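You operate a simulated robot arm through the tools that you are given. There is no shell and no other tool.

Carry out the task below with a simulated two-armed robot. There is one attempt and no reset: what you move stays moved.

Task
Put the tiny white mould on the slide, fit the tiny follower and wind the press to FIRM.
Fine: slide IN before winding; leave the other moulds; leave the tray tap, its swing pipe and the orange and purple followers.

The check looks at the end state, three seconds after you hand in, the way a careful person would. Anything else that was tipped, shoved, dropped, spilled or broken makes it a failure.

Robot
Two 7-joint arms with fingered hands on one trunk that stands fixed in place. Base frame: the origin is at the foot of the trunk, x ahead of it, y to its left, z up; the work surface is at about z = 860. Lengths are in mm, angles in rad, forces in N, time in s.
The left shoulder is at [70, 145, 1212], the right one opposite. With the tool pointing down near the work surface each hand reaches from about 380 to 780 mm from the base axis, measured 20 degrees to its own side. Payload 3.5 kg a hand.
Tool frame (each hand has its own): the origin (TCP) lies between the finger pads and is the grasp point; the fingertips stand 25 mm ahead of it; z points along the fingers, y is the line along which they close. The gripper opens to 88 mm; its body begins 29 mm behind the TCP. The gripper is a hand of 4 fingers: y runs from the thumb to the fingers, the wrist lies at [-13, -97, -162] in the tool frame.
Orientation is that of the tool frame in the base frame, as [roll, pitch, yaw] about the fixed x, y, z axes, in that order (R = Rz(yaw) Ry(pitch) Rx(roll)). With the fingers straight down and the wrist toward the robot, the tool's x, y and z point along [0, 1, 0], [1, 0, 0] and [0, 0, -1] of the base frame.

Tools
- The arms move only by the tool arm_command. It takes "left_moves", "right_moves" or both (then of equal length, played together; a hand with none holds still); each is a list that holds one entry, the list of rows, each a list of 6 numbers: the turn, a rotation vector about the base's x, y, z in rad, then the shift along the base's x, y, z in mm. In form: [[[rx, ry, rz, tx, ty, tz], ...]]. A call has 1 to 20 rows; each row shifts and turns the commanded pose from where the row before left it. A row lasts 0.2 s, in which the tool goes at most 50 mm and 0.15 rad; a call with a longer step from one row to the next is refused whole. A pose out of reach is approached as far as the arm can. The call stops where the force on the tool passes 40 N (or 10 N more than at its start, if that is more) or the arm is blocked; 0.2 s more then pass. In this call time passes only in rows, and 0.2 s behind the last. It gives the time, the measured TCP pose, the force on the tool (base axes), the opening and the grip force at its end, in the units of the frame above (readings bear some noise), with the torque about the TCP (base axes, N m) and any sound that the robot's microphone picked up.
- Cameras (640 x 400 px; columns grow to the right, rows downward): "scene" is now at [123, -54.7, 1540.5]; the picture's right is [-0.60, -0.80, 0.00], its down [-0.39, 0.29, -0.87] and it looks along [0.70, -0.52, -0.49] (base axes); focal length 214 px, centre (320, 200). "left" rides on the left gripper at [-64, -83, -98] in its tool frame; the picture's right is [-0.62, -0.37, 0.69], its down [0.71, -0.63, 0.30] and it looks along [0.32, 0.68, 0.65] (tool axes); focal length 265 px, centre (320, 200). "right" rides on the right gripper at [64, -83, -98] in its tool frame; the picture's right is [-0.62, 0.37, -0.69], its down [-0.71, -0.63, 0.30] and it looks along [-0.32, 0.68, 0.65] (tool axes); focal length 265 px, centre (320, 200). There is no depth. A picture from a camera that has moved, and an enlarged one, comes with that camera's place and axes in the base frame and with its lens.
- camera(camera): a new picture of that camera. No time passes.
- lift_body(by): slides the trunk up (or, below 0, down) by that many mm; the arms and the scene camera ride with it, the base frame stays. It gives what a move gives, with no picture.
- curl_fingers(index, middle, ring, thumb_bend, thumb_turn, hand): sets how far each is bent, from 0 (flat) to 1 (curled in); at 0.3 the hand is open as for a grip, at 0.7 the pads meet at the TCP. One left out holds its place. A second passes; each finger stops where it meets its share of the squeeze, and holds until it gets a number again. It is the only way to open and close the hand. It gives what a move gives, with no picture; readings hold the bend of each and the force on the fingers (four entries, about 0 where the hand has none), thumb and palm. thumb_turn goes from beside the hand (0) to across from the fingers (1), as for a grip.
- turn_head(pan, tilt): turns the head with the scene camera to pan (to the left, within 1.501 rad either way) and tilt (down, from -0.506 to 1.204), counted from straight ahead of the robot. It gives what a move gives.
- inspect(camera, box): a new picture of the part [left, top, right, bottom] of that camera's present view, enlarged. No time passes.
- hand_in(): hands the job in; it is judged then, once.

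Nothing tells you positions but the pictures and the camera data. Unless the task says otherwise, let go and move clear before handing in.

The tools are called after "Request:" as a command line: name --argument value ..., lists and objects as JSON in quotes. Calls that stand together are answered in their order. arm_command: Moves the arms, as the interface text tells. Its arguments: {"type":"object","properties":{"left_moves":{"type":"array"},"right_moves":{"type":"array"}},"required":[]} The other tools are called the same way: lift_body (by) moves the trunk up or down; curl_fingers (index, middle, ring, thumb_bend, thumb_turn, hand) moves the fingers one by one; turn_head (pan, tilt) turns the head that bears the scene camera; camera (camera) takes a picture; inspect (camera, box) takes an enlarged picture of a part of a camera's view; hand_in () hands the job in.

At the start:

```text
time_s: 0.0
left_position: [561.5, -38.5, 1276.2]
left_tool_rot: [-3.139, -0.001, 1.572]
left_contact_force: [0.2, -0.3, 0.2]
left_torque: [-0.02, -0.01, 0.01]
left_gripper_width: 87.7
left_grasp_force: 0.1
left_shape: jaw
left_bend: [0.3, 0.3, 0.3, 0.3, 0.98]
left_finger forces: [0.1, 0.0, 0.0, 0.0, 0.0, 0.0]
right_position: [406.1, -389.0, 1369.1]
right_tool_rot: [3.141, 0.0, 1.57]
right_contact_force: [0.7, -0.2, 0.5]
right_torque: [0.0, 0.0, 0.0]
right_gripper_width: 87.3
right_grasp_force: 0.2
right_shape: jaw
right_bend: [0.3, 0.3, 0.3, 0.3, 0.98]
right_finger forces: [0.0, 0.2, 0.1, 0.1, 0.0, 0.0]
trunk travel left (down, up): [-775.0, 65.0]
head pan, tilt (commanded): [-0.637, 0.51]
```

scene: 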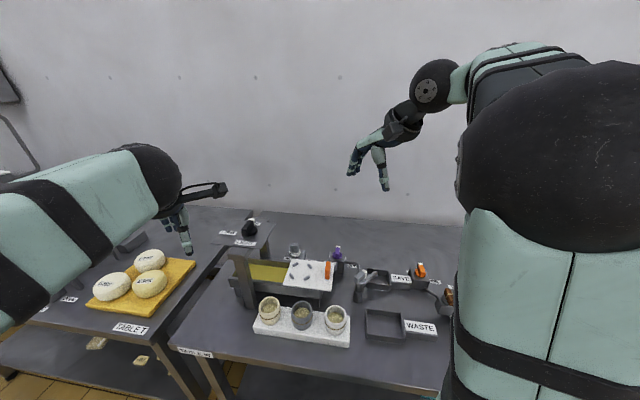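
right: 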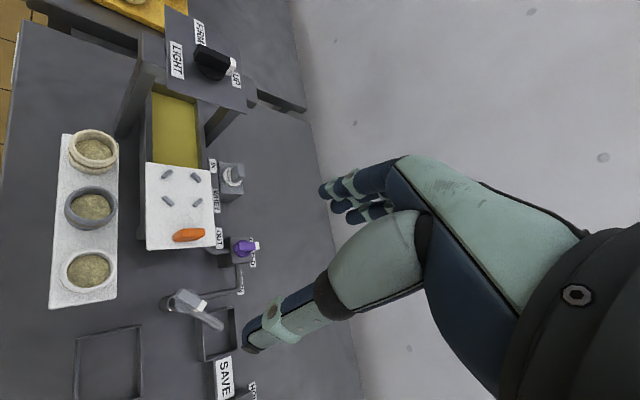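
left: 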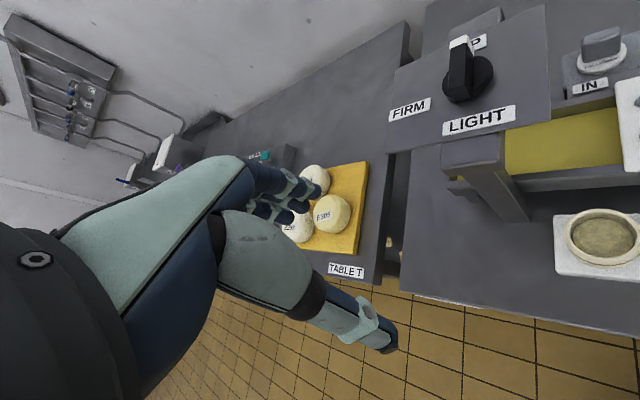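

I see a press with a white slide plate, three moulds on a white board, a tray with tap, and some knobs. I will first look more closely before moving anything.

Request:
inspect --camera "scene" --box '[220, 230, 380, 350]'

Request:
inspect --camera "scene" --box '[320, 230, 480, 350]'

Request:
inspect --camera "right" --box '[40, 100, 280, 320]'

Request:
inspect --camera "left" --box '[380, 0, 640, 180]'

```text
3.33 times, centred on (300, 290) of scene
camera zoom: at [123.0, -54.7, 1540.5], right [-0.6, -0.8, 0.0], down [-0.39, 0.29, -0.87], along [0.7, -0.52, -0.49], focal length 715 px, centre (387, -100)
```

zoom: 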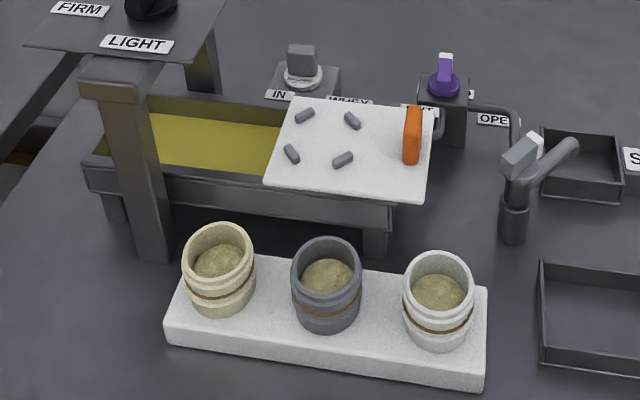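

```text
3.33 times, centred on (400, 290) of scene
camera zoom: at [123.0, -54.7, 1540.5], right [-0.6, -0.8, 0.0], down [-0.39, 0.29, -0.87], along [0.7, -0.52, -0.49], focal length 715 px, centre (53, -100)
```

zoom: 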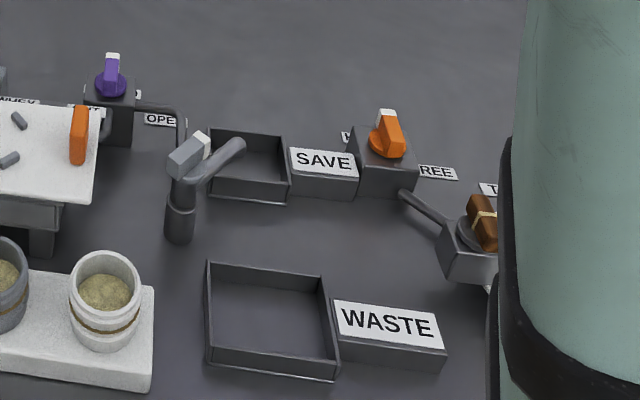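

```text
1.82 times, centred on (160, 210) of right
camera zoom: at [322.6, -323.4, 1466.9], right [0.37, -0.62, 0.69], down [-0.63, -0.71, -0.3], along [0.68, -0.32, -0.65], focal length 483 px, centre (611, 182)
```

zoom: 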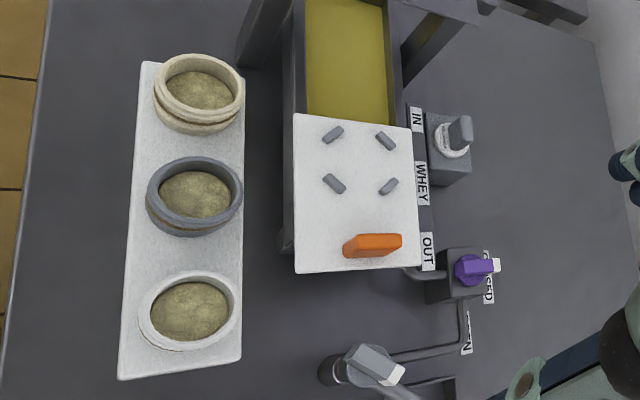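

```text
2.22 times, centred on (510, 90) of left
camera zoom: at [477.8, -103.8, 1373.1], right [-0.37, -0.62, -0.69], down [-0.63, 0.71, -0.3], along [0.68, 0.32, -0.65], focal length 590 px, centre (-102, 444)
```

zoom: 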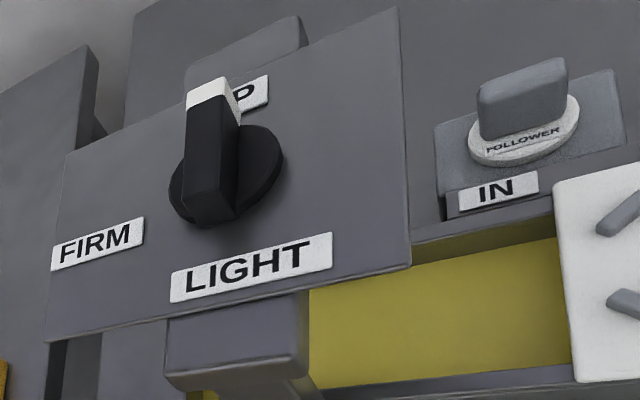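

I see three moulds (cream, grey, white), the slide plate with an orange handle and four stops, the FOLLOWER knob piece by IN, and the black press knob. I tilt the head down for a better view of all of it.

Request:
turn_head --pan -0.65 --tilt 0.9

Request:
camera --camera "scene"

```text
time_s: 0.9
left_position: [561.0, -38.5, 1276.5]
left_tool_rot: [-3.138, 0.0, 1.57]
left_contact_force: [0.9, -0.1, 0.4]
left_torque: [-0.01, 0.01, -0.01]
left_gripper_width: 87.7
left_grasp_force: 0.1
left_shape: jaw
left_bend: [0.3, 0.3, 0.3, 0.3, 0.98]
left_finger forces: [0.0, 0.0, 0.0, 0.0, 0.0, 0.0]
right_position: [404.3, -389.3, 1366.8]
right_tool_rot: [-3.141, -0.001, 1.57]
right_contact_force: [0.0, 0.0, 0.1]
right_torque: [0.03, -0.02, 0.03]
right_gripper_width: 87.7
right_grasp_force: 0.0
right_shape: jaw
right_bend: [0.3, 0.3, 0.3, 0.3, 0.98]
right_finger forces: [0.1, 0.0, 0.0, 0.1, 0.1, 0.0]
trunk travel left (down, up): [-775.0, 65.0]
head pan, tilt (commanded): [-0.649, 0.901]
```

```text
taken
camera scene: at [110.2, -46.3, 1507.7], right [-0.6, -0.8, 0.0], down [-0.62, 0.47, -0.62], along [0.5, -0.38, -0.78], focal length 214 px, centre (320, 200)
```

scene: 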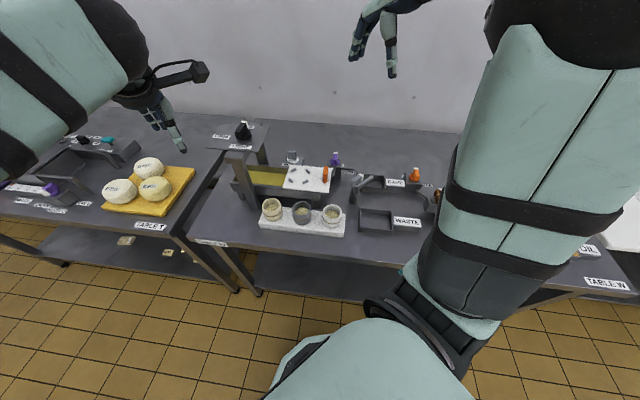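

The view now shows two tables with more items at the left and right. I enlarge each part to find every follower, label and control.

Request:
inspect --camera "scene" --box '[220, 115, 350, 245]'

Request:
inspect --camera "scene" --box '[0, 120, 160, 230]'

Request:
inspect --camera "scene" --box '[340, 140, 460, 250]'

Request:
inspect --camera "scene" --box '[540, 180, 640, 300]'

Request:
inspect --camera "left" --box '[0, 0, 320, 200]'

```text
3.08 times, centred on (285, 180) of scene
camera zoom: at [110.2, -46.3, 1507.7], right [-0.6, -0.8, 0.0], down [-0.62, 0.47, -0.62], along [0.5, -0.38, -0.78], focal length 660 px, centre (428, 262)
```

zoom: 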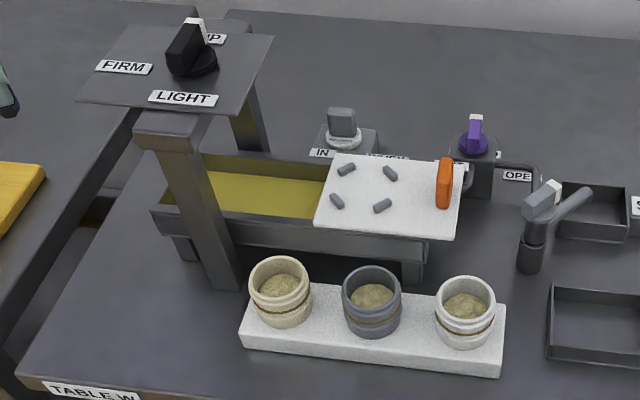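

```text
3.64 times, centred on (80, 175) of scene
camera zoom: at [110.2, -46.3, 1507.7], right [-0.6, -0.8, 0.0], down [-0.62, 0.47, -0.62], along [0.5, -0.38, -0.78], focal length 780 px, centre (1193, 291)
```

zoom: 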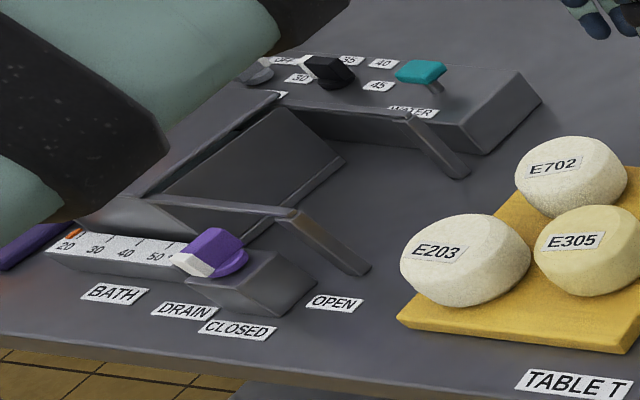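

```text
3.64 times, centred on (400, 195) of scene
camera zoom: at [110.2, -46.3, 1507.7], right [-0.6, -0.8, 0.0], down [-0.62, 0.47, -0.62], along [0.5, -0.38, -0.78], focal length 780 px, centre (29, 218)
```

zoom: 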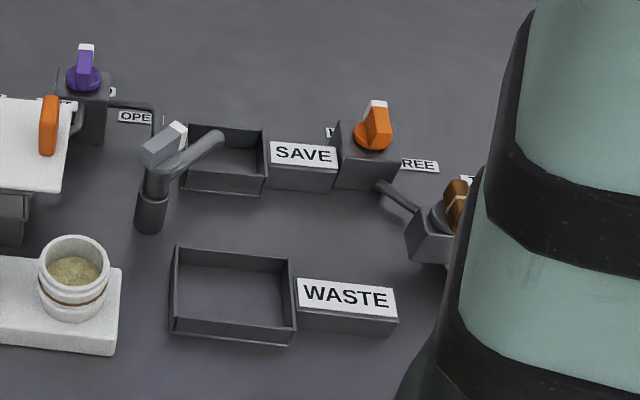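

```text
3.33 times, centred on (590, 240) of scene
camera zoom: at [110.2, -46.3, 1507.7], right [-0.6, -0.8, 0.0], down [-0.62, 0.47, -0.62], along [0.5, -0.38, -0.78], focal length 715 px, centre (-580, 67)
```

zoom: 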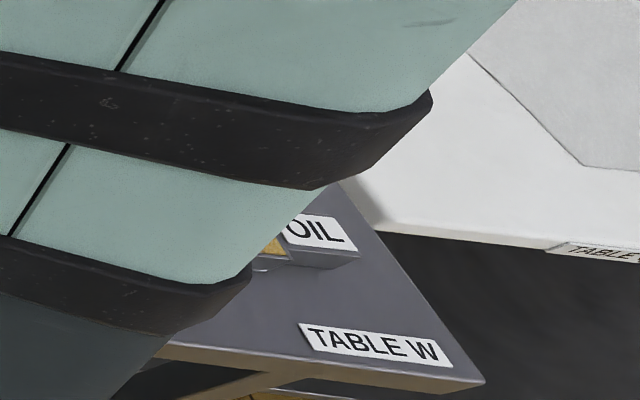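

```text
2.00 times, centred on (160, 100) of left
camera zoom: at [477.8, -103.7, 1373.1], right [-0.37, -0.62, -0.69], down [-0.63, 0.71, -0.3], along [0.68, 0.32, -0.65], focal length 531 px, centre (640, 400)
```

zoom: 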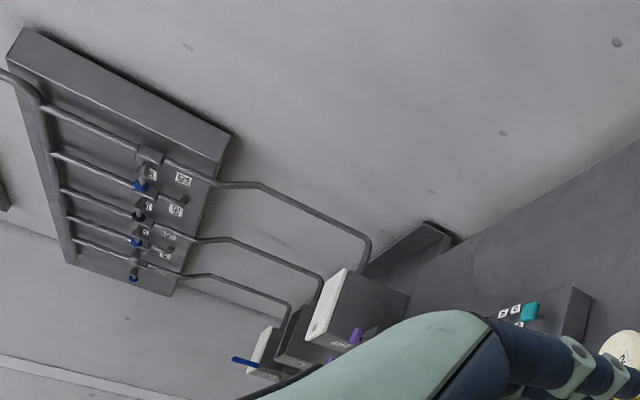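

The follower stamped FOLLOWER sits by IN; more items (orange knob, brown item) hide behind the right arm. I move the right hand outward at height to see the right part of the table.

Request:
arm_command --right_moves '[[[0, 0, 0, 0, -45, 0], [0, 0, 0, 0, -45, 0], [0, 0, 0, 0, -45, 0], [0, 0, 0, 0, -45, 0]]]'

Request:
camera --camera "right"

Request:
camera --camera "scene"

```text
time_s: 1.9
left_position: [562.3, -41.1, 1275.4]
left_tool_rot: [-3.141, -0.003, 1.571]
left_contact_force: [0.7, -0.6, -0.4]
left_torque: [0.02, 0.02, 0.01]
left_gripper_width: 87.6
left_grasp_force: 0.1
left_shape: jaw
left_bend: [0.3, 0.3, 0.3, 0.3, 0.98]
left_finger forces: [0.0, 0.1, 0.1, 0.0, 0.0, 0.1]
right_position: [405.2, -572.1, 1366.6]
right_tool_rot: [-3.141, -0.004, 1.569]
right_contact_force: [0.5, -0.4, 0.0]
right_torque: [0.01, 0.0, 0.0]
right_gripper_width: 87.7
right_grasp_force: 0.0
right_shape: jaw
right_bend: [0.3, 0.3, 0.3, 0.3, 0.98]
right_finger forces: [0.0, 0.0, 0.1, 0.0, 0.0, 0.0]
trunk travel left (down, up): [-775.0, 65.0]
head pan, tilt (commanded): [-0.649, 0.901]
```

```text
taken
camera right: at [322.5, -508.2, 1465.3], right [0.37, -0.62, 0.69], down [-0.63, -0.71, -0.31], along [0.68, -0.32, -0.66], focal length 265 px, centre (320, 200)
```

right: 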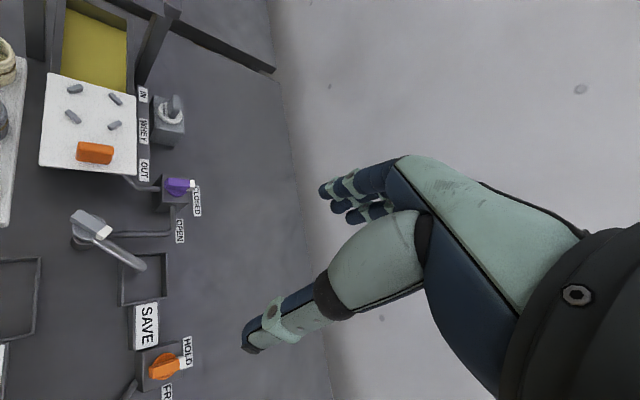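

```text
taken
camera scene: at [110.5, -50.7, 1507.5], right [-0.6, -0.8, 0.0], down [-0.62, 0.48, -0.62], along [0.49, -0.37, -0.79], focal length 214 px, centre (320, 200)
```

scene: 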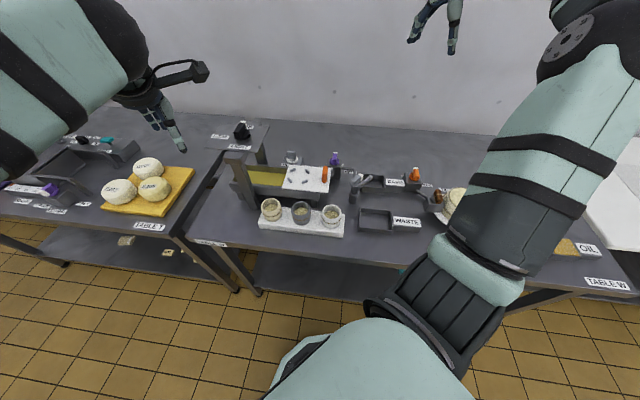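

The orange knob reads HOLD, the purple one CLOSED; the slide is OUT and the black press knob points to UP. I take the white mould to be near (396, -311), so I bring the right hand above it, turned square to the rack, to look closer.

Request:
arm_command --right_moves '[[[0, 0, -0.1, -1, 26, -25], [0, 0, -0.1, -1, 26, -25], [0, 0, -0.1, -1, 26, -25], [0, 0, -0.1, -1, 26, -25], [0, 0, -0.1, -1, 26, -25], [0, 0, -0.1, -1, 26, -25], [0, 0, -0.1, -1, 26, -25], [0, 0, -0.05, -1, 26, -25], [0, 0, 0, -1, 26, -25], [0, 0, 0, -1, 26, -25]]]'

Request:
camera --camera "right"

Request:
camera --camera "scene"

```text
time_s: 4.1
left_position: [561.0, -36.4, 1274.6]
left_tool_rot: [-3.142, -0.001, 1.57]
left_contact_force: [-0.3, 0.3, 0.8]
left_torque: [-0.01, -0.02, -0.02]
left_gripper_width: 87.6
left_grasp_force: 0.1
left_shape: jaw
left_bend: [0.3, 0.3, 0.3, 0.3, 0.98]
left_finger forces: [0.0, 0.0, 0.1, 0.0, 0.0, 0.0]
right_position: [396.0, -307.9, 1116.1]
right_tool_rot: [-3.134, -0.007, 0.814]
right_contact_force: [0.2, -0.2, -0.3]
right_torque: [0.01, -0.01, -0.01]
right_gripper_width: 87.5
right_grasp_force: 0.2
right_shape: jaw
right_bend: [0.3, 0.3, 0.3, 0.3, 0.98]
right_finger forces: [0.1, 0.0, 0.0, 0.0, 0.0, 0.1]
trunk travel left (down, up): [-775.0, 65.0]
head pan, tilt (commanded): [-0.649, 0.901]
```

```text
taken
camera right: at [379.5, -204.5, 1215.9], right [-0.16, -0.71, 0.69], down [-0.95, -0.08, -0.3], along [0.27, -0.7, -0.66], focal length 265 px, centre (320, 200)
```

right: 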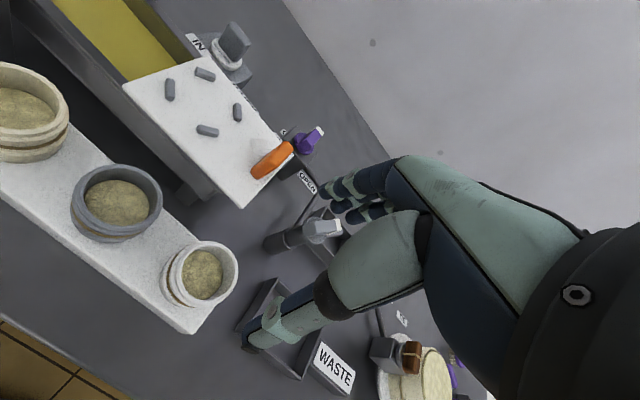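

```text
taken
camera scene: at [111.0, -45.1, 1507.7], right [-0.6, -0.8, 0.0], down [-0.62, 0.47, -0.62], along [0.49, -0.38, -0.78], focal length 214 px, centre (320, 200)
```

scene: 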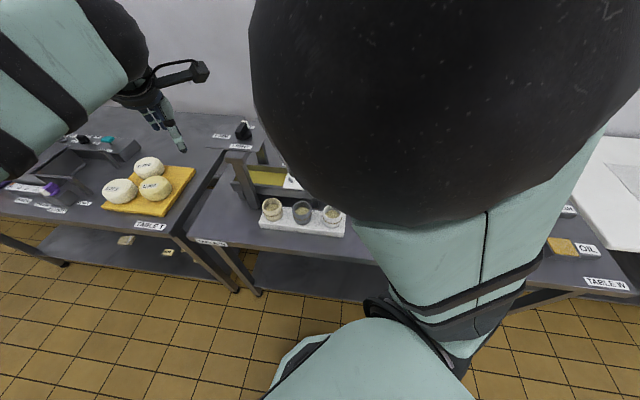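

The right hand is above the white mould, and its camera sees the mould at left-centre. I enlarge the view to fix the positions of mould rim, stops and follower.

Request:
inspect --camera "right" --box '[140, 220, 280, 340]'

Request:
inspect --camera "right" --box '[110, 10, 330, 210]'

Request:
inspect --camera "scene" --box '[200, 110, 360, 250]'

```text
3.33 times, centred on (210, 280) of right
camera zoom: at [379.5, -204.5, 1215.9], right [-0.16, -0.71, 0.69], down [-0.95, -0.08, -0.3], along [0.27, -0.7, -0.66], focal length 885 px, centre (687, -67)
```

zoom: 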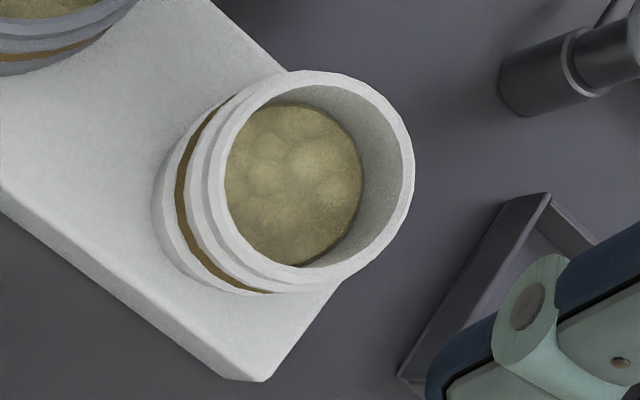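

```text
2.00 times, centred on (220, 110) of right
camera zoom: at [379.5, -204.5, 1215.9], right [-0.16, -0.71, 0.69], down [-0.95, -0.08, -0.3], along [0.27, -0.7, -0.66], focal length 531 px, centre (520, 380)
```

zoom: 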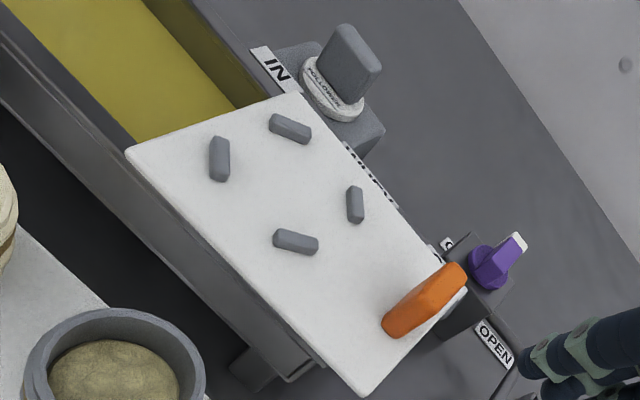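

```text
2.86 times, centred on (280, 180) of scene
camera zoom: at [111.0, -45.1, 1507.7], right [-0.6, -0.8, 0.0], down [-0.62, 0.47, -0.62], along [0.49, -0.38, -0.78], focal length 613 px, centre (434, 257)
```

zoom: 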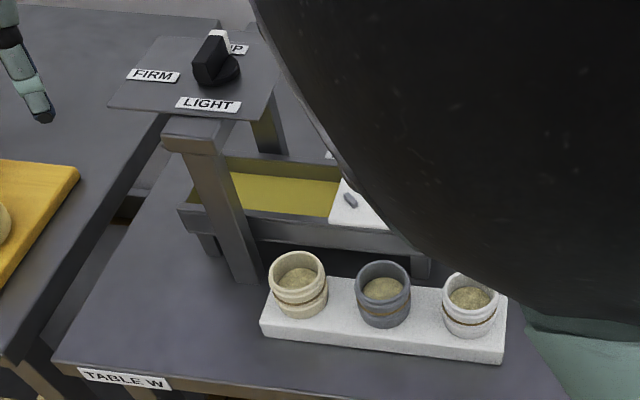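

From several views I put the white mould's rim at about (400, -313, 946), 62 mm wide, the slide's stops centred at (579, -308, 970) and the follower near (715, -362, 922). I lower the open right hand to just above the mould and check the alignment.

Request:
arm_command --right_moves '[[[0, 0, 0, 1, -2, -36], [0, 0, 0, 1, -2, -36], [0, 0, 0, 2, -2, -34]]]'

Request:
camera --camera "right"

Request:
camera --camera "left"

```text
time_s: 4.9
left_position: [562.8, -39.3, 1275.7]
left_tool_rot: [-3.141, -0.001, 1.571]
left_contact_force: [0.9, -0.4, 0.7]
left_torque: [-0.02, 0.0, 0.0]
left_gripper_width: 87.7
left_grasp_force: 0.0
left_shape: jaw
left_bend: [0.3, 0.3, 0.3, 0.3, 0.98]
left_finger forces: [0.0, 0.1, 0.1, 0.0, 0.0, 0.1]
right_position: [398.9, -314.2, 1011.8]
right_tool_rot: [-3.14, -0.001, 0.819]
right_contact_force: [0.3, 0.0, 0.7]
right_torque: [0.01, -0.03, 0.03]
right_gripper_width: 87.7
right_grasp_force: 0.0
right_shape: jaw
right_bend: [0.3, 0.3, 0.3, 0.3, 0.98]
right_finger forces: [0.1, 0.1, 0.0, 0.1, 0.0, 0.1]
trunk travel left (down, up): [-775.0, 65.0]
head pan, tilt (commanded): [-0.649, 0.901]
```

```text
taken
camera right: at [383.2, -210.3, 1110.0], right [-0.15, -0.7, 0.69], down [-0.95, -0.09, -0.3], along [0.28, -0.7, -0.65], focal length 265 px, centre (320, 200)
```

right: 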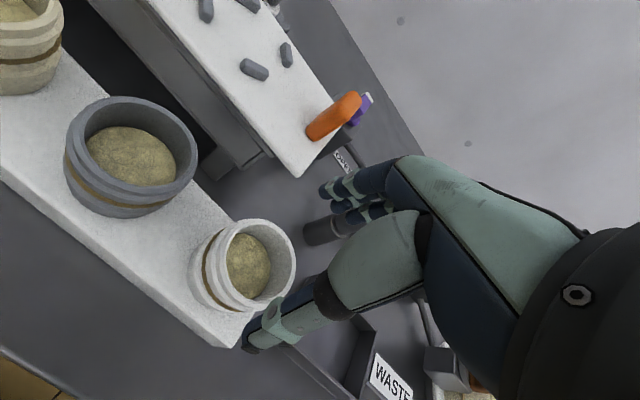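

```text
taken
camera left: at [478.8, -104.4, 1372.7], right [-0.37, -0.62, -0.69], down [-0.63, 0.71, -0.3], along [0.68, 0.32, -0.65], focal length 265 px, centre (320, 200)
```

left: 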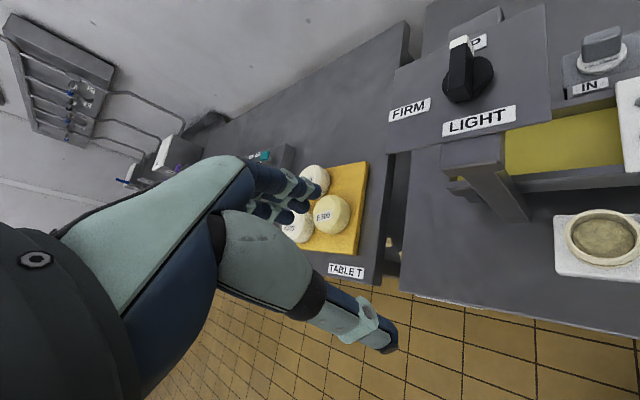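

The mould lies between thumb and fingers as modelled, with rim centre at about (400, -312, 947). I lower the hand to z about 928 around it.

Request:
arm_command --right_moves '[[[0, 0, 0, 0.5, 1, -28], [0, 0, 0, 0.5, 1, -28], [0, 0, 0, 0, 0, -27]]]'

Request:
camera --camera "right"

```text
time_s: 5.7
left_position: [562.1, -36.4, 1276.9]
left_tool_rot: [3.141, 0.0, 1.571]
left_contact_force: [0.3, -0.4, -0.5]
left_torque: [0.0, 0.03, -0.02]
left_gripper_width: 87.7
left_grasp_force: 0.1
left_shape: jaw
left_bend: [0.3, 0.3, 0.3, 0.3, 0.98]
left_finger forces: [0.0, 0.0, 0.0, 0.0, 0.1, 0.0]
right_position: [399.1, -312.0, 929.3]
right_tool_rot: [3.138, -0.001, 0.821]
right_contact_force: [1.8, -0.3, 4.6]
right_torque: [0.04, 0.01, -0.04]
right_gripper_width: 88.0
right_grasp_force: 0.1
right_shape: jaw
right_bend: [0.29, 0.3, 0.3, 0.3, 0.97]
right_finger forces: [2.7, 0.0, 0.0, 0.0, 2.6, 0.0]
trunk travel left (down, up): [-775.0, 65.0]
head pan, tilt (commanded): [-0.649, 0.901]
```

```text
taken
camera right: at [383.4, -207.2, 1027.8], right [-0.15, -0.7, 0.69], down [-0.95, -0.09, -0.31], along [0.28, -0.7, -0.65], focal length 265 px, centre (320, 200)
```

right: 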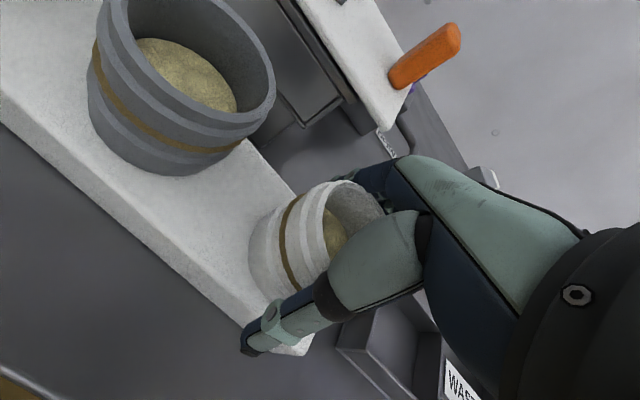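

The hand is around the mould, with light contact at index finger and thumb (about 3 N). I enlarge the view to see what touches.

Request:
inspect --camera "right" --box '[220, 130, 460, 370]'

Request:
inspect --camera "scene" --box '[240, 160, 400, 260]'

```text
1.67 times, centred on (340, 250) of right
camera zoom: at [383.4, -207.2, 1027.8], right [-0.15, -0.7, 0.69], down [-0.95, -0.09, -0.31], along [0.28, -0.7, -0.65], focal length 442 px, centre (287, 117)
```

zoom: 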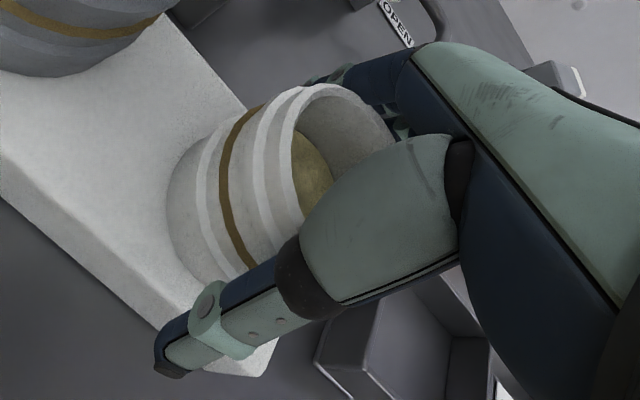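

```text
4.00 times, centred on (320, 210) of scene
camera zoom: at [109.9, -45.5, 1507.9], right [-0.6, -0.8, 0.0], down [-0.62, 0.47, -0.62], along [0.49, -0.38, -0.78], focal length 858 px, centre (320, 160)
```

zoom: 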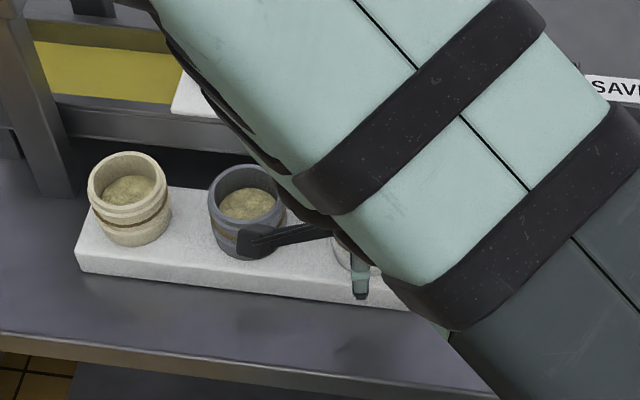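

The thick thumb base is resting lightly on the rim. I raise the hand 8 mm and re-check the contact.

Request:
arm_command --right_moves '[[[0, 0, 0, 0, 0, 8]]]'

Request:
inspect --camera "right" --box '[180, 130, 420, 370]'

```text
time_s: 6.1
left_position: [561.2, -38.2, 1276.8]
left_tool_rot: [3.141, 0.0, 1.571]
left_contact_force: [0.4, -0.1, -0.4]
left_torque: [-0.01, 0.03, -0.02]
left_gripper_width: 87.6
left_grasp_force: 0.0
left_shape: jaw
left_bend: [0.3, 0.3, 0.3, 0.3, 0.98]
left_finger forces: [0.1, 0.0, 0.1, 0.0, 0.0, 0.1]
right_position: [399.7, -312.6, 937.1]
right_tool_rot: [-3.14, 0.001, 0.822]
right_contact_force: [-0.3, -0.9, 0.1]
right_torque: [-0.03, 0.01, -0.01]
right_gripper_width: 87.8
right_grasp_force: 0.1
right_shape: jaw
right_bend: [0.3, 0.3, 0.3, 0.3, 0.97]
right_finger forces: [0.0, 0.0, 0.1, 0.0, 0.0, 0.0]
trunk travel left (down, up): [-775.0, 65.0]
head pan, tilt (commanded): [-0.649, 0.901]
```

```text
1.67 times, centred on (300, 250) of right
camera zoom: at [383.4, -208.1, 1035.3], right [-0.15, -0.71, 0.69], down [-0.95, -0.09, -0.3], along [0.28, -0.7, -0.65], focal length 442 px, centre (353, 117)
```

zoom: 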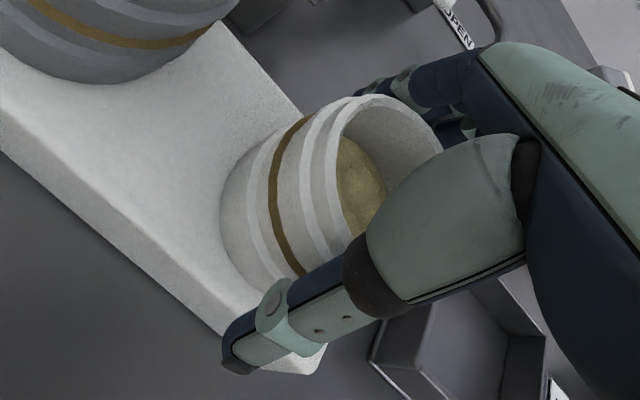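

Contact is gone. I close the fingers and thumb gently onto the mould.

Request:
curl_fingers --hand "right" --index 0.46 --middle 0.46 --ring 0.46 --thumb_bend 0.46

Request:
camera --camera "right"

```text
time_s: 7.1
left_position: [560.9, -37.2, 1276.8]
left_tool_rot: [-3.141, -0.001, 1.568]
left_contact_force: [-0.5, -0.4, 0.2]
left_torque: [0.01, 0.0, -0.01]
left_gripper_width: 87.3
left_grasp_force: 0.0
left_shape: jaw
left_bend: [0.3, 0.3, 0.3, 0.3, 0.98]
left_finger forces: [0.0, 0.0, 0.1, 0.0, 0.1, 0.0]
right_position: [400.0, -312.8, 936.9]
right_tool_rot: [-3.141, 0.0, 0.82]
right_contact_force: [-0.6, 0.1, 0.6]
right_torque: [-0.01, -0.04, 0.0]
right_gripper_width: 61.3
right_grasp_force: 6.9
right_shape: fingers
right_bend: [0.41, 0.45, 0.46, 0.43, 0.97]
right_finger forces: [7.0, 0.6, 0.1, 0.1, 7.1, 0.0]
trunk travel left (down, up): [-775.0, 65.0]
head pan, tilt (commanded): [-0.649, 0.901]
```

```text
taken
camera right: at [383.3, -207.8, 1035.7], right [-0.15, -0.7, 0.69], down [-0.95, -0.09, -0.3], along [0.28, -0.7, -0.65], focal length 265 px, centre (320, 200)
```

right: 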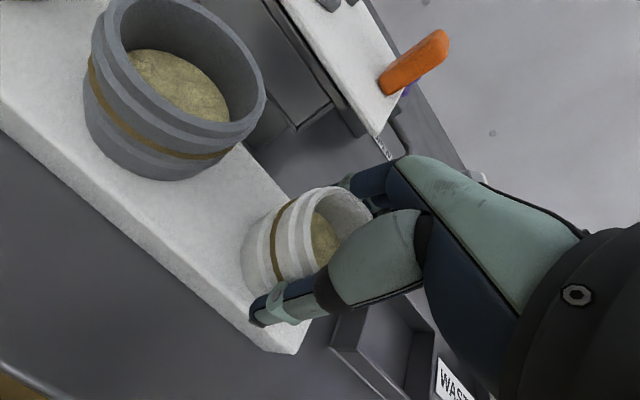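

The mould is held between index and thumb at 61 mm; I curl middle and ring further so that they support it too.

Request:
curl_fingers --hand "right" --index 0.5 --middle 0.55 --ring 0.6 --thumb_bend 0.5

Request:
inspect --camera "right" --box '[180, 130, 420, 370]'

```text
time_s: 8.1
left_position: [561.2, -38.1, 1276.4]
left_tool_rot: [3.141, -0.002, 1.571]
left_contact_force: [0.9, 0.6, -1.1]
left_torque: [0.01, 0.0, -0.01]
left_gripper_width: 87.6
left_grasp_force: 0.0
left_shape: jaw
left_bend: [0.3, 0.3, 0.3, 0.3, 0.98]
left_finger forces: [0.0, 0.1, 0.0, 0.0, 0.0, 0.0]
right_position: [400.1, -313.5, 935.4]
right_tool_rot: [3.139, -0.001, 0.821]
right_contact_force: [0.4, -0.4, 4.1]
right_torque: [-0.2, -0.11, 0.03]
right_gripper_width: 57.7
right_grasp_force: 14.8
right_shape: fingers
right_bend: [0.44, 0.49, 0.55, 0.46, 0.96]
right_finger forces: [8.2, 4.7, 3.2, 0.1, 14.5, 0.0]
trunk travel left (down, up): [-775.0, 65.0]
head pan, tilt (commanded): [-0.649, 0.901]
```

```text
1.67 times, centred on (300, 250) of right
camera zoom: at [383.4, -207.9, 1035.8], right [-0.15, -0.7, 0.69], down [-0.95, -0.09, -0.3], along [0.28, -0.7, -0.65], focal length 442 px, centre (353, 117)
```

zoom: 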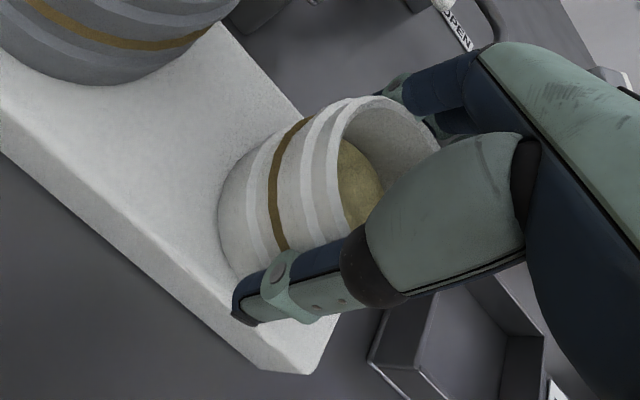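

Now all three fingers and the thumb hold it (about 15 N). I lift a little first and look.

Request:
arm_command --right_moves '[[[0, 0, 0, 0, 0, 8], [0, 0, 0, 0, 0, 12], [0, 0, 0, 0, 0, 15]]]'

Request:
camera --camera "right"

```text
time_s: 8.9
left_position: [561.2, -38.1, 1275.7]
left_tool_rot: [3.141, 0.0, 1.572]
left_contact_force: [0.0, 0.3, 0.9]
left_torque: [-0.01, 0.0, 0.01]
left_gripper_width: 87.8
left_grasp_force: 0.1
left_shape: jaw
left_bend: [0.3, 0.3, 0.3, 0.3, 0.98]
left_finger forces: [0.0, 0.0, 0.0, 0.0, 0.0, 0.1]
right_position: [398.9, -310.6, 972.8]
right_tool_rot: [-3.139, 0.001, 0.821]
right_contact_force: [-0.1, 0.4, -1.8]
right_torque: [0.0, -0.04, 0.02]
right_gripper_width: 57.2
right_grasp_force: 14.2
right_shape: fingers
right_bend: [0.44, 0.5, 0.55, 0.46, 0.96]
right_finger forces: [7.1, 3.8, 2.7, 0.0, 14.2, 0.0]
trunk travel left (down, up): [-775.0, 65.0]
head pan, tilt (commanded): [-0.649, 0.901]
```

```text
taken
camera right: at [382.8, -207.2, 1071.0], right [-0.15, -0.7, 0.69], down [-0.95, -0.09, -0.3], along [0.28, -0.7, -0.65], focal length 265 px, centre (320, 200)
```

right: 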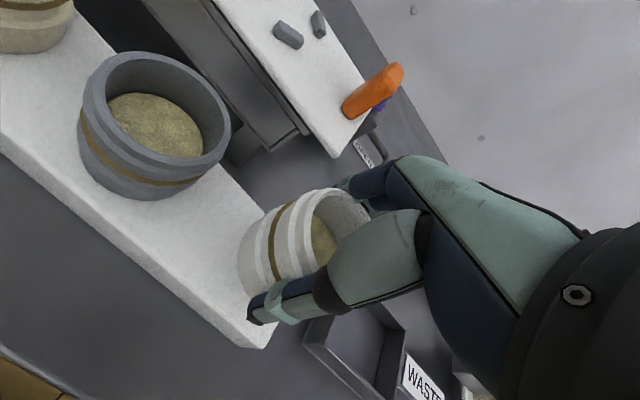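

The mould is lifted and steady. I raise it further and carry it over the slide at a safe height.

Request:
arm_command --right_moves '[[[0, 0, 0, 0, 0, 30], [0, 0, 0, 0, 0, 35], [0, 0, 0, 0, 0, 35], [0, 0, 0, 20, 0, 10], [0, 0, 0, 30, 0, 0], [0, 0, 0, 30, 0, 0], [0, 0, 0, 30, 0, 0], [0, 0, 0, 30, 0, 0], [0, 0, 0, 25, 0, 0]]]'

Request:
camera --camera "right"

Request:
camera --camera "left"

Request:
camera --camera "scene"

```text
time_s: 10.9
left_position: [564.2, -37.7, 1274.9]
left_tool_rot: [-3.14, 0.002, 1.572]
left_contact_force: [-0.1, -0.1, 0.1]
left_torque: [0.01, 0.0, 0.01]
left_gripper_width: 87.6
left_grasp_force: 0.0
left_shape: jaw
left_bend: [0.3, 0.3, 0.3, 0.3, 0.98]
left_finger forces: [0.0, 0.0, 0.0, 0.0, 0.1, 0.0]
right_position: [566.8, -314.2, 1081.8]
right_tool_rot: [-3.139, 0.002, 0.819]
right_contact_force: [-0.2, -0.5, -0.6]
right_torque: [-0.03, 0.0, 0.03]
right_gripper_width: 57.0
right_grasp_force: 13.6
right_shape: fingers
right_bend: [0.44, 0.5, 0.56, 0.46, 0.96]
right_finger forces: [6.9, 3.8, 2.7, 0.1, 13.6, 0.0]
trunk travel left (down, up): [-775.0, 65.0]
head pan, tilt (commanded): [-0.649, 0.901]
```

```text
taken
camera right: at [549.9, -208.4, 1181.0], right [-0.15, -0.71, 0.69], down [-0.95, -0.09, -0.3], along [0.28, -0.7, -0.65], focal length 265 px, centre (320, 200)
```

right: 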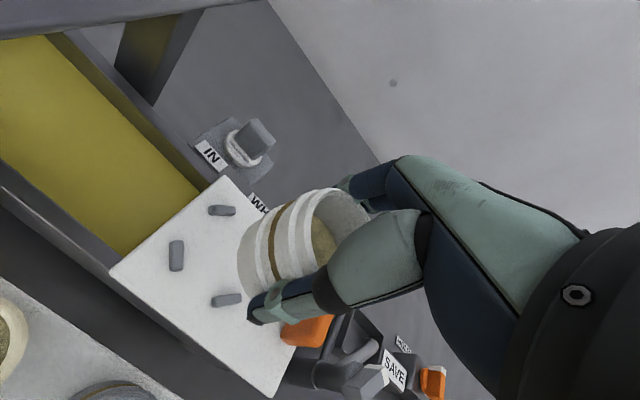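

```text
taken
camera left: at [479.1, -104.0, 1372.6], right [-0.37, -0.62, -0.69], down [-0.63, 0.71, -0.3], along [0.68, 0.32, -0.66], focal length 265 px, centre (320, 200)
```

left: 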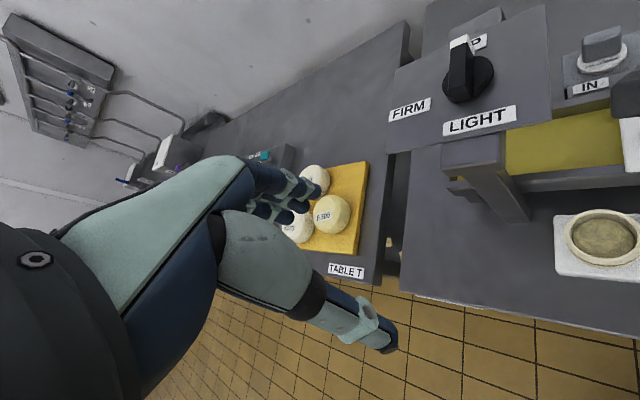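

```text
taken
camera scene: at [111.6, -46.6, 1507.5], right [-0.6, -0.8, 0.0], down [-0.62, 0.47, -0.62], along [0.49, -0.38, -0.78], focal length 214 px, centre (320, 200)
```

scene: 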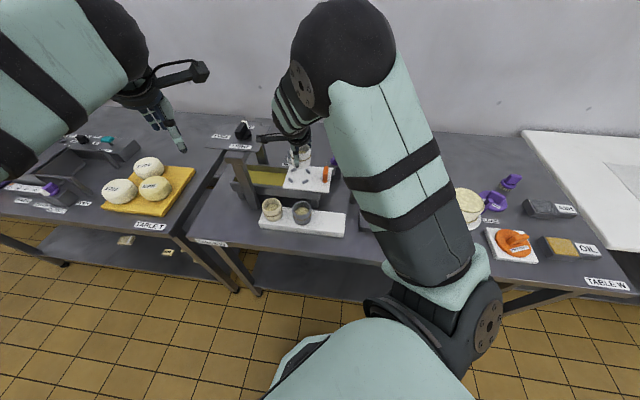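

The mould hangs over the slide; the scene view now shows purple and orange followers on the far right of the table, which I must leave. I enlarge those and the slide area.

Request:
inspect --camera "scene" --box '[440, 150, 640, 300]'

Request:
inspect --camera "scene" --box '[220, 100, 360, 240]'

Request:
inspect --camera "right" --box '[100, 100, 400, 400]'

```text
2.67 times, centred on (540, 225) of scene
camera zoom: at [111.6, -46.6, 1507.5], right [-0.6, -0.8, 0.0], down [-0.62, 0.47, -0.62], along [0.49, -0.38, -0.78], focal length 572 px, centre (-267, 133)
```

zoom: 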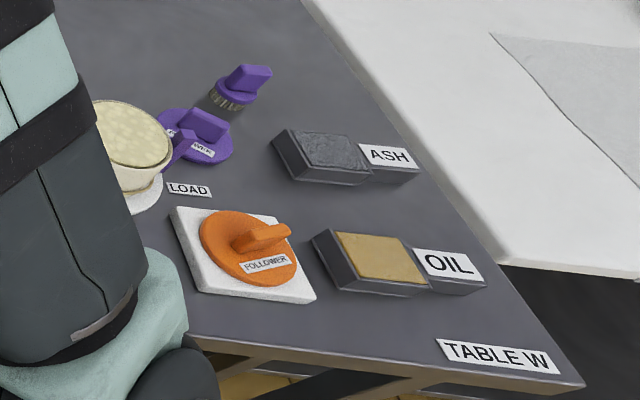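

```text
2.86 times, centred on (290, 170) of scene
camera zoom: at [111.6, -46.6, 1507.5], right [-0.6, -0.8, 0.0], down [-0.62, 0.47, -0.62], along [0.49, -0.38, -0.78], focal length 613 px, centre (406, 286)
```

zoom: 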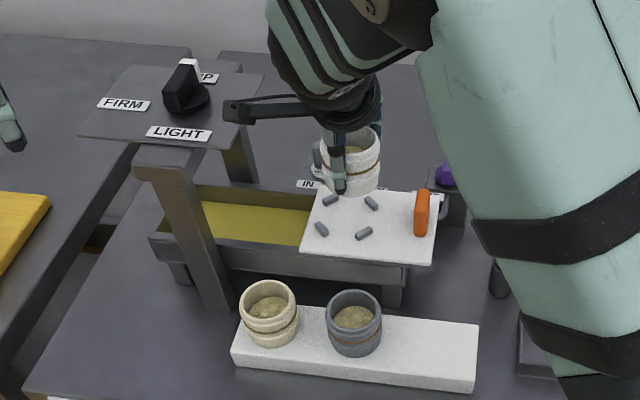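

```text
1.33 times, centred on (250, 250) of right
camera zoom: at [549.9, -208.4, 1181.0], right [-0.15, -0.71, 0.69], down [-0.95, -0.09, -0.3], along [0.28, -0.7, -0.65], focal length 354 px, centre (413, 133)
```

zoom: 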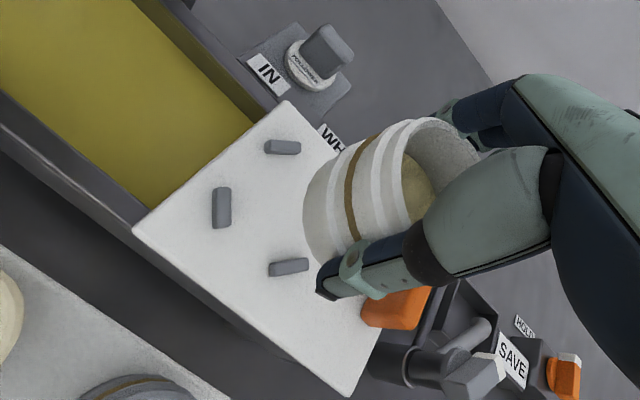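

The other followers (orange, purple) are at the right end, so the one by IN is the tiny one. I shift the mould over the centre of the four stops and lower it to about 20 mm above the plate for an alignment check.

Request:
arm_command --right_moves '[[[0, 0, 0, 9, 2, -15], [0, 0, 0, 9, 2, -15], [0, 0, 0, 0, 0, -10]]]'

Request:
inspect --camera "right" --box '[100, 100, 400, 400]'

Request:
inspect --camera "scene" --box '[260, 130, 340, 200]'

```text
time_s: 11.7
left_position: [560.8, -38.2, 1276.4]
left_tool_rot: [-3.14, 0.0, 1.572]
left_contact_force: [1.0, -0.5, 0.2]
left_torque: [0.0, 0.02, -0.01]
left_gripper_width: 87.5
left_grasp_force: 0.0
left_shape: jaw
left_bend: [0.3, 0.3, 0.3, 0.3, 0.98]
left_finger forces: [0.0, 0.1, 0.0, 0.0, 0.0, 0.0]
right_position: [583.2, -309.1, 1041.6]
right_tool_rot: [-3.141, 0.001, 0.819]
right_contact_force: [-0.3, 0.9, -1.0]
right_torque: [0.0, -0.01, -0.03]
right_gripper_width: 57.3
right_grasp_force: 13.6
right_shape: fingers
right_bend: [0.44, 0.5, 0.56, 0.46, 0.96]
right_finger forces: [6.9, 3.7, 2.7, 0.1, 13.5, 0.0]
trunk travel left (down, up): [-775.0, 65.0]
head pan, tilt (commanded): [-0.649, 0.901]
```

```text
1.33 times, centred on (250, 250) of right
camera zoom: at [567.2, -204.4, 1141.1], right [-0.15, -0.7, 0.69], down [-0.95, -0.09, -0.3], along [0.28, -0.7, -0.65], focal length 354 px, centre (413, 133)
```

zoom: 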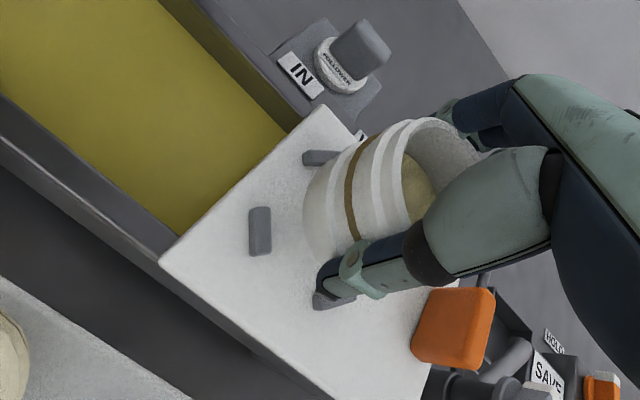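

```text
5.71 times, centred on (300, 165) of scene
camera zoom: at [109.9, -46.4, 1507.7], right [-0.6, -0.8, 0.0], down [-0.62, 0.47, -0.62], along [0.49, -0.38, -0.78], focal length 1226 px, centre (434, 400)
```

zoom: 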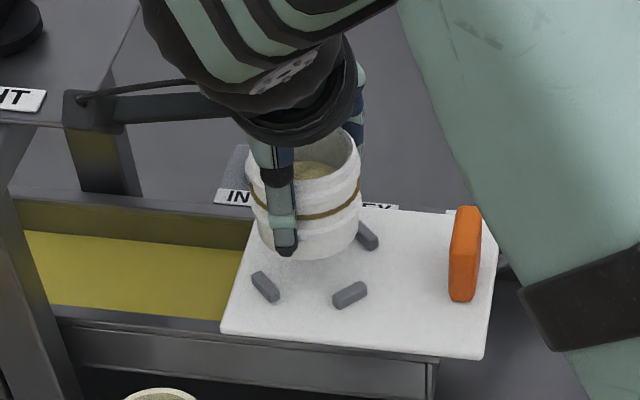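

The mould is above the stops. I enlarge both views more to judge its offset and whether it hangs upright.

Request:
inspect --camera "scene" --box '[280, 145, 330, 185]'

Request:
inspect --camera "right" --box '[220, 170, 360, 300]'

```text
10.00 times, centred on (305, 165) of scene
camera zoom: at [109.9, -46.4, 1507.7], right [-0.6, -0.8, 0.0], down [-0.62, 0.47, -0.62], along [0.49, -0.38, -0.78], focal length 2145 px, centre (470, 550)
```

zoom: 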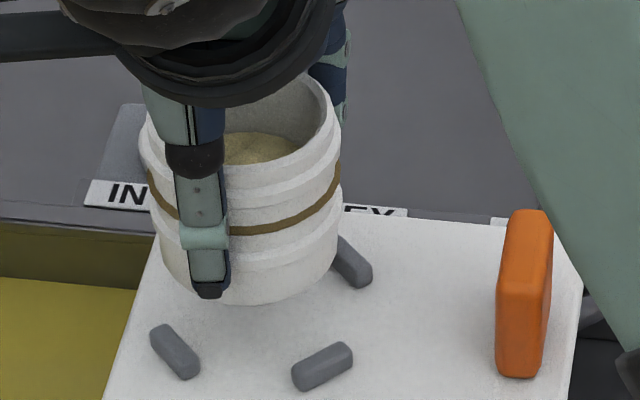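

```text
3.08 times, centred on (290, 235) of right
camera zoom: at [567.2, -204.4, 1141.1], right [-0.15, -0.7, 0.69], down [-0.95, -0.09, -0.3], along [0.28, -0.7, -0.65], focal length 817 px, centre (412, 92)
```

zoom: 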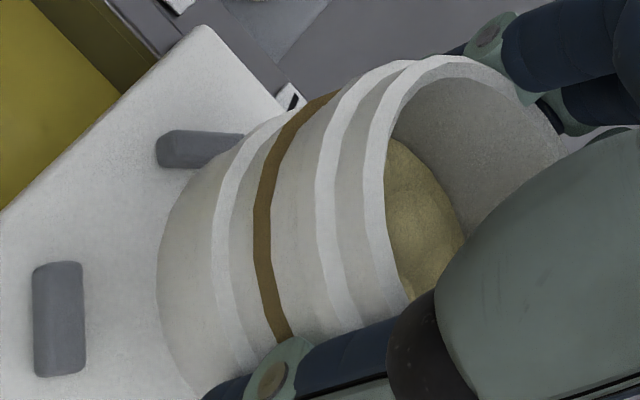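

By my measure the stops are centred at (580.5, -308) and the mould now sits near (580, -311). I shift 3 mm in y, lower 10 mm and check against the stops again.

Request:
arm_command --right_moves '[[[0, 0, 0, 0.5, 3, -5], [0, 0, 0, 0, 0, -5]]]'

Request:
inspect --camera "scene" --box '[280, 145, 330, 185]'

Request:
inspect --camera "right" --box '[180, 150, 380, 330]'

```text
time_s: 12.3
left_position: [562.9, -38.6, 1274.7]
left_tool_rot: [-3.14, -0.001, 1.571]
left_contact_force: [-0.8, 0.7, -0.4]
left_torque: [0.02, -0.04, 0.0]
left_gripper_width: 87.7
left_grasp_force: 0.0
left_shape: jaw
left_bend: [0.3, 0.3, 0.3, 0.3, 0.98]
left_finger forces: [0.0, 0.1, 0.1, 0.0, 0.1, 0.0]
right_position: [584.5, -305.1, 1031.9]
right_tool_rot: [3.141, 0.002, 0.821]
right_contact_force: [0.2, 0.3, -1.3]
right_torque: [0.03, 0.02, -0.01]
right_gripper_width: 57.0
right_grasp_force: 13.0
right_shape: fingers
right_bend: [0.44, 0.5, 0.56, 0.46, 0.96]
right_finger forces: [6.9, 3.6, 2.7, 0.0, 13.5, 0.0]
trunk travel left (down, up): [-775.0, 65.0]
head pan, tilt (commanded): [-0.649, 0.901]
```

```text
10.00 times, centred on (305, 165) of scene
camera zoom: at [110.5, -46.5, 1507.6], right [-0.6, -0.8, 0.0], down [-0.62, 0.47, -0.62], along [0.49, -0.38, -0.78], focal length 2145 px, centre (470, 550)
```

zoom: 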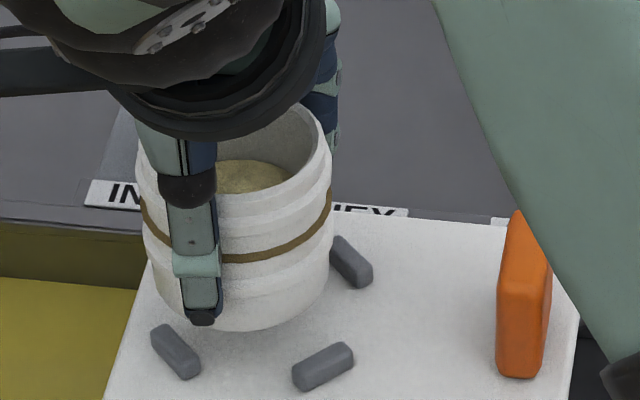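

```text
2.22 times, centred on (280, 240) of right
camera zoom: at [568.0, -200.7, 1130.6], right [-0.15, -0.7, 0.69], down [-0.95, -0.09, -0.3], along [0.28, -0.7, -0.65], focal length 590 px, centre (409, 111)
```

zoom: 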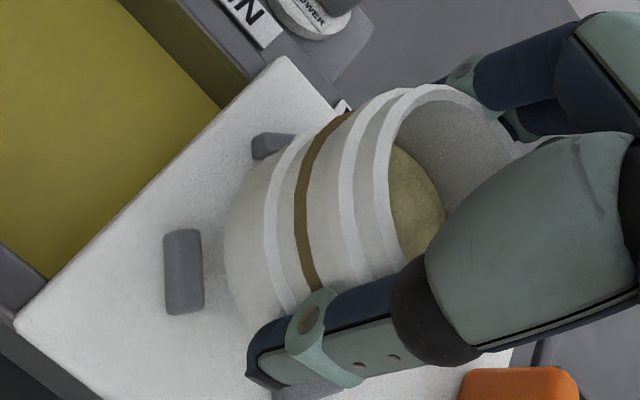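

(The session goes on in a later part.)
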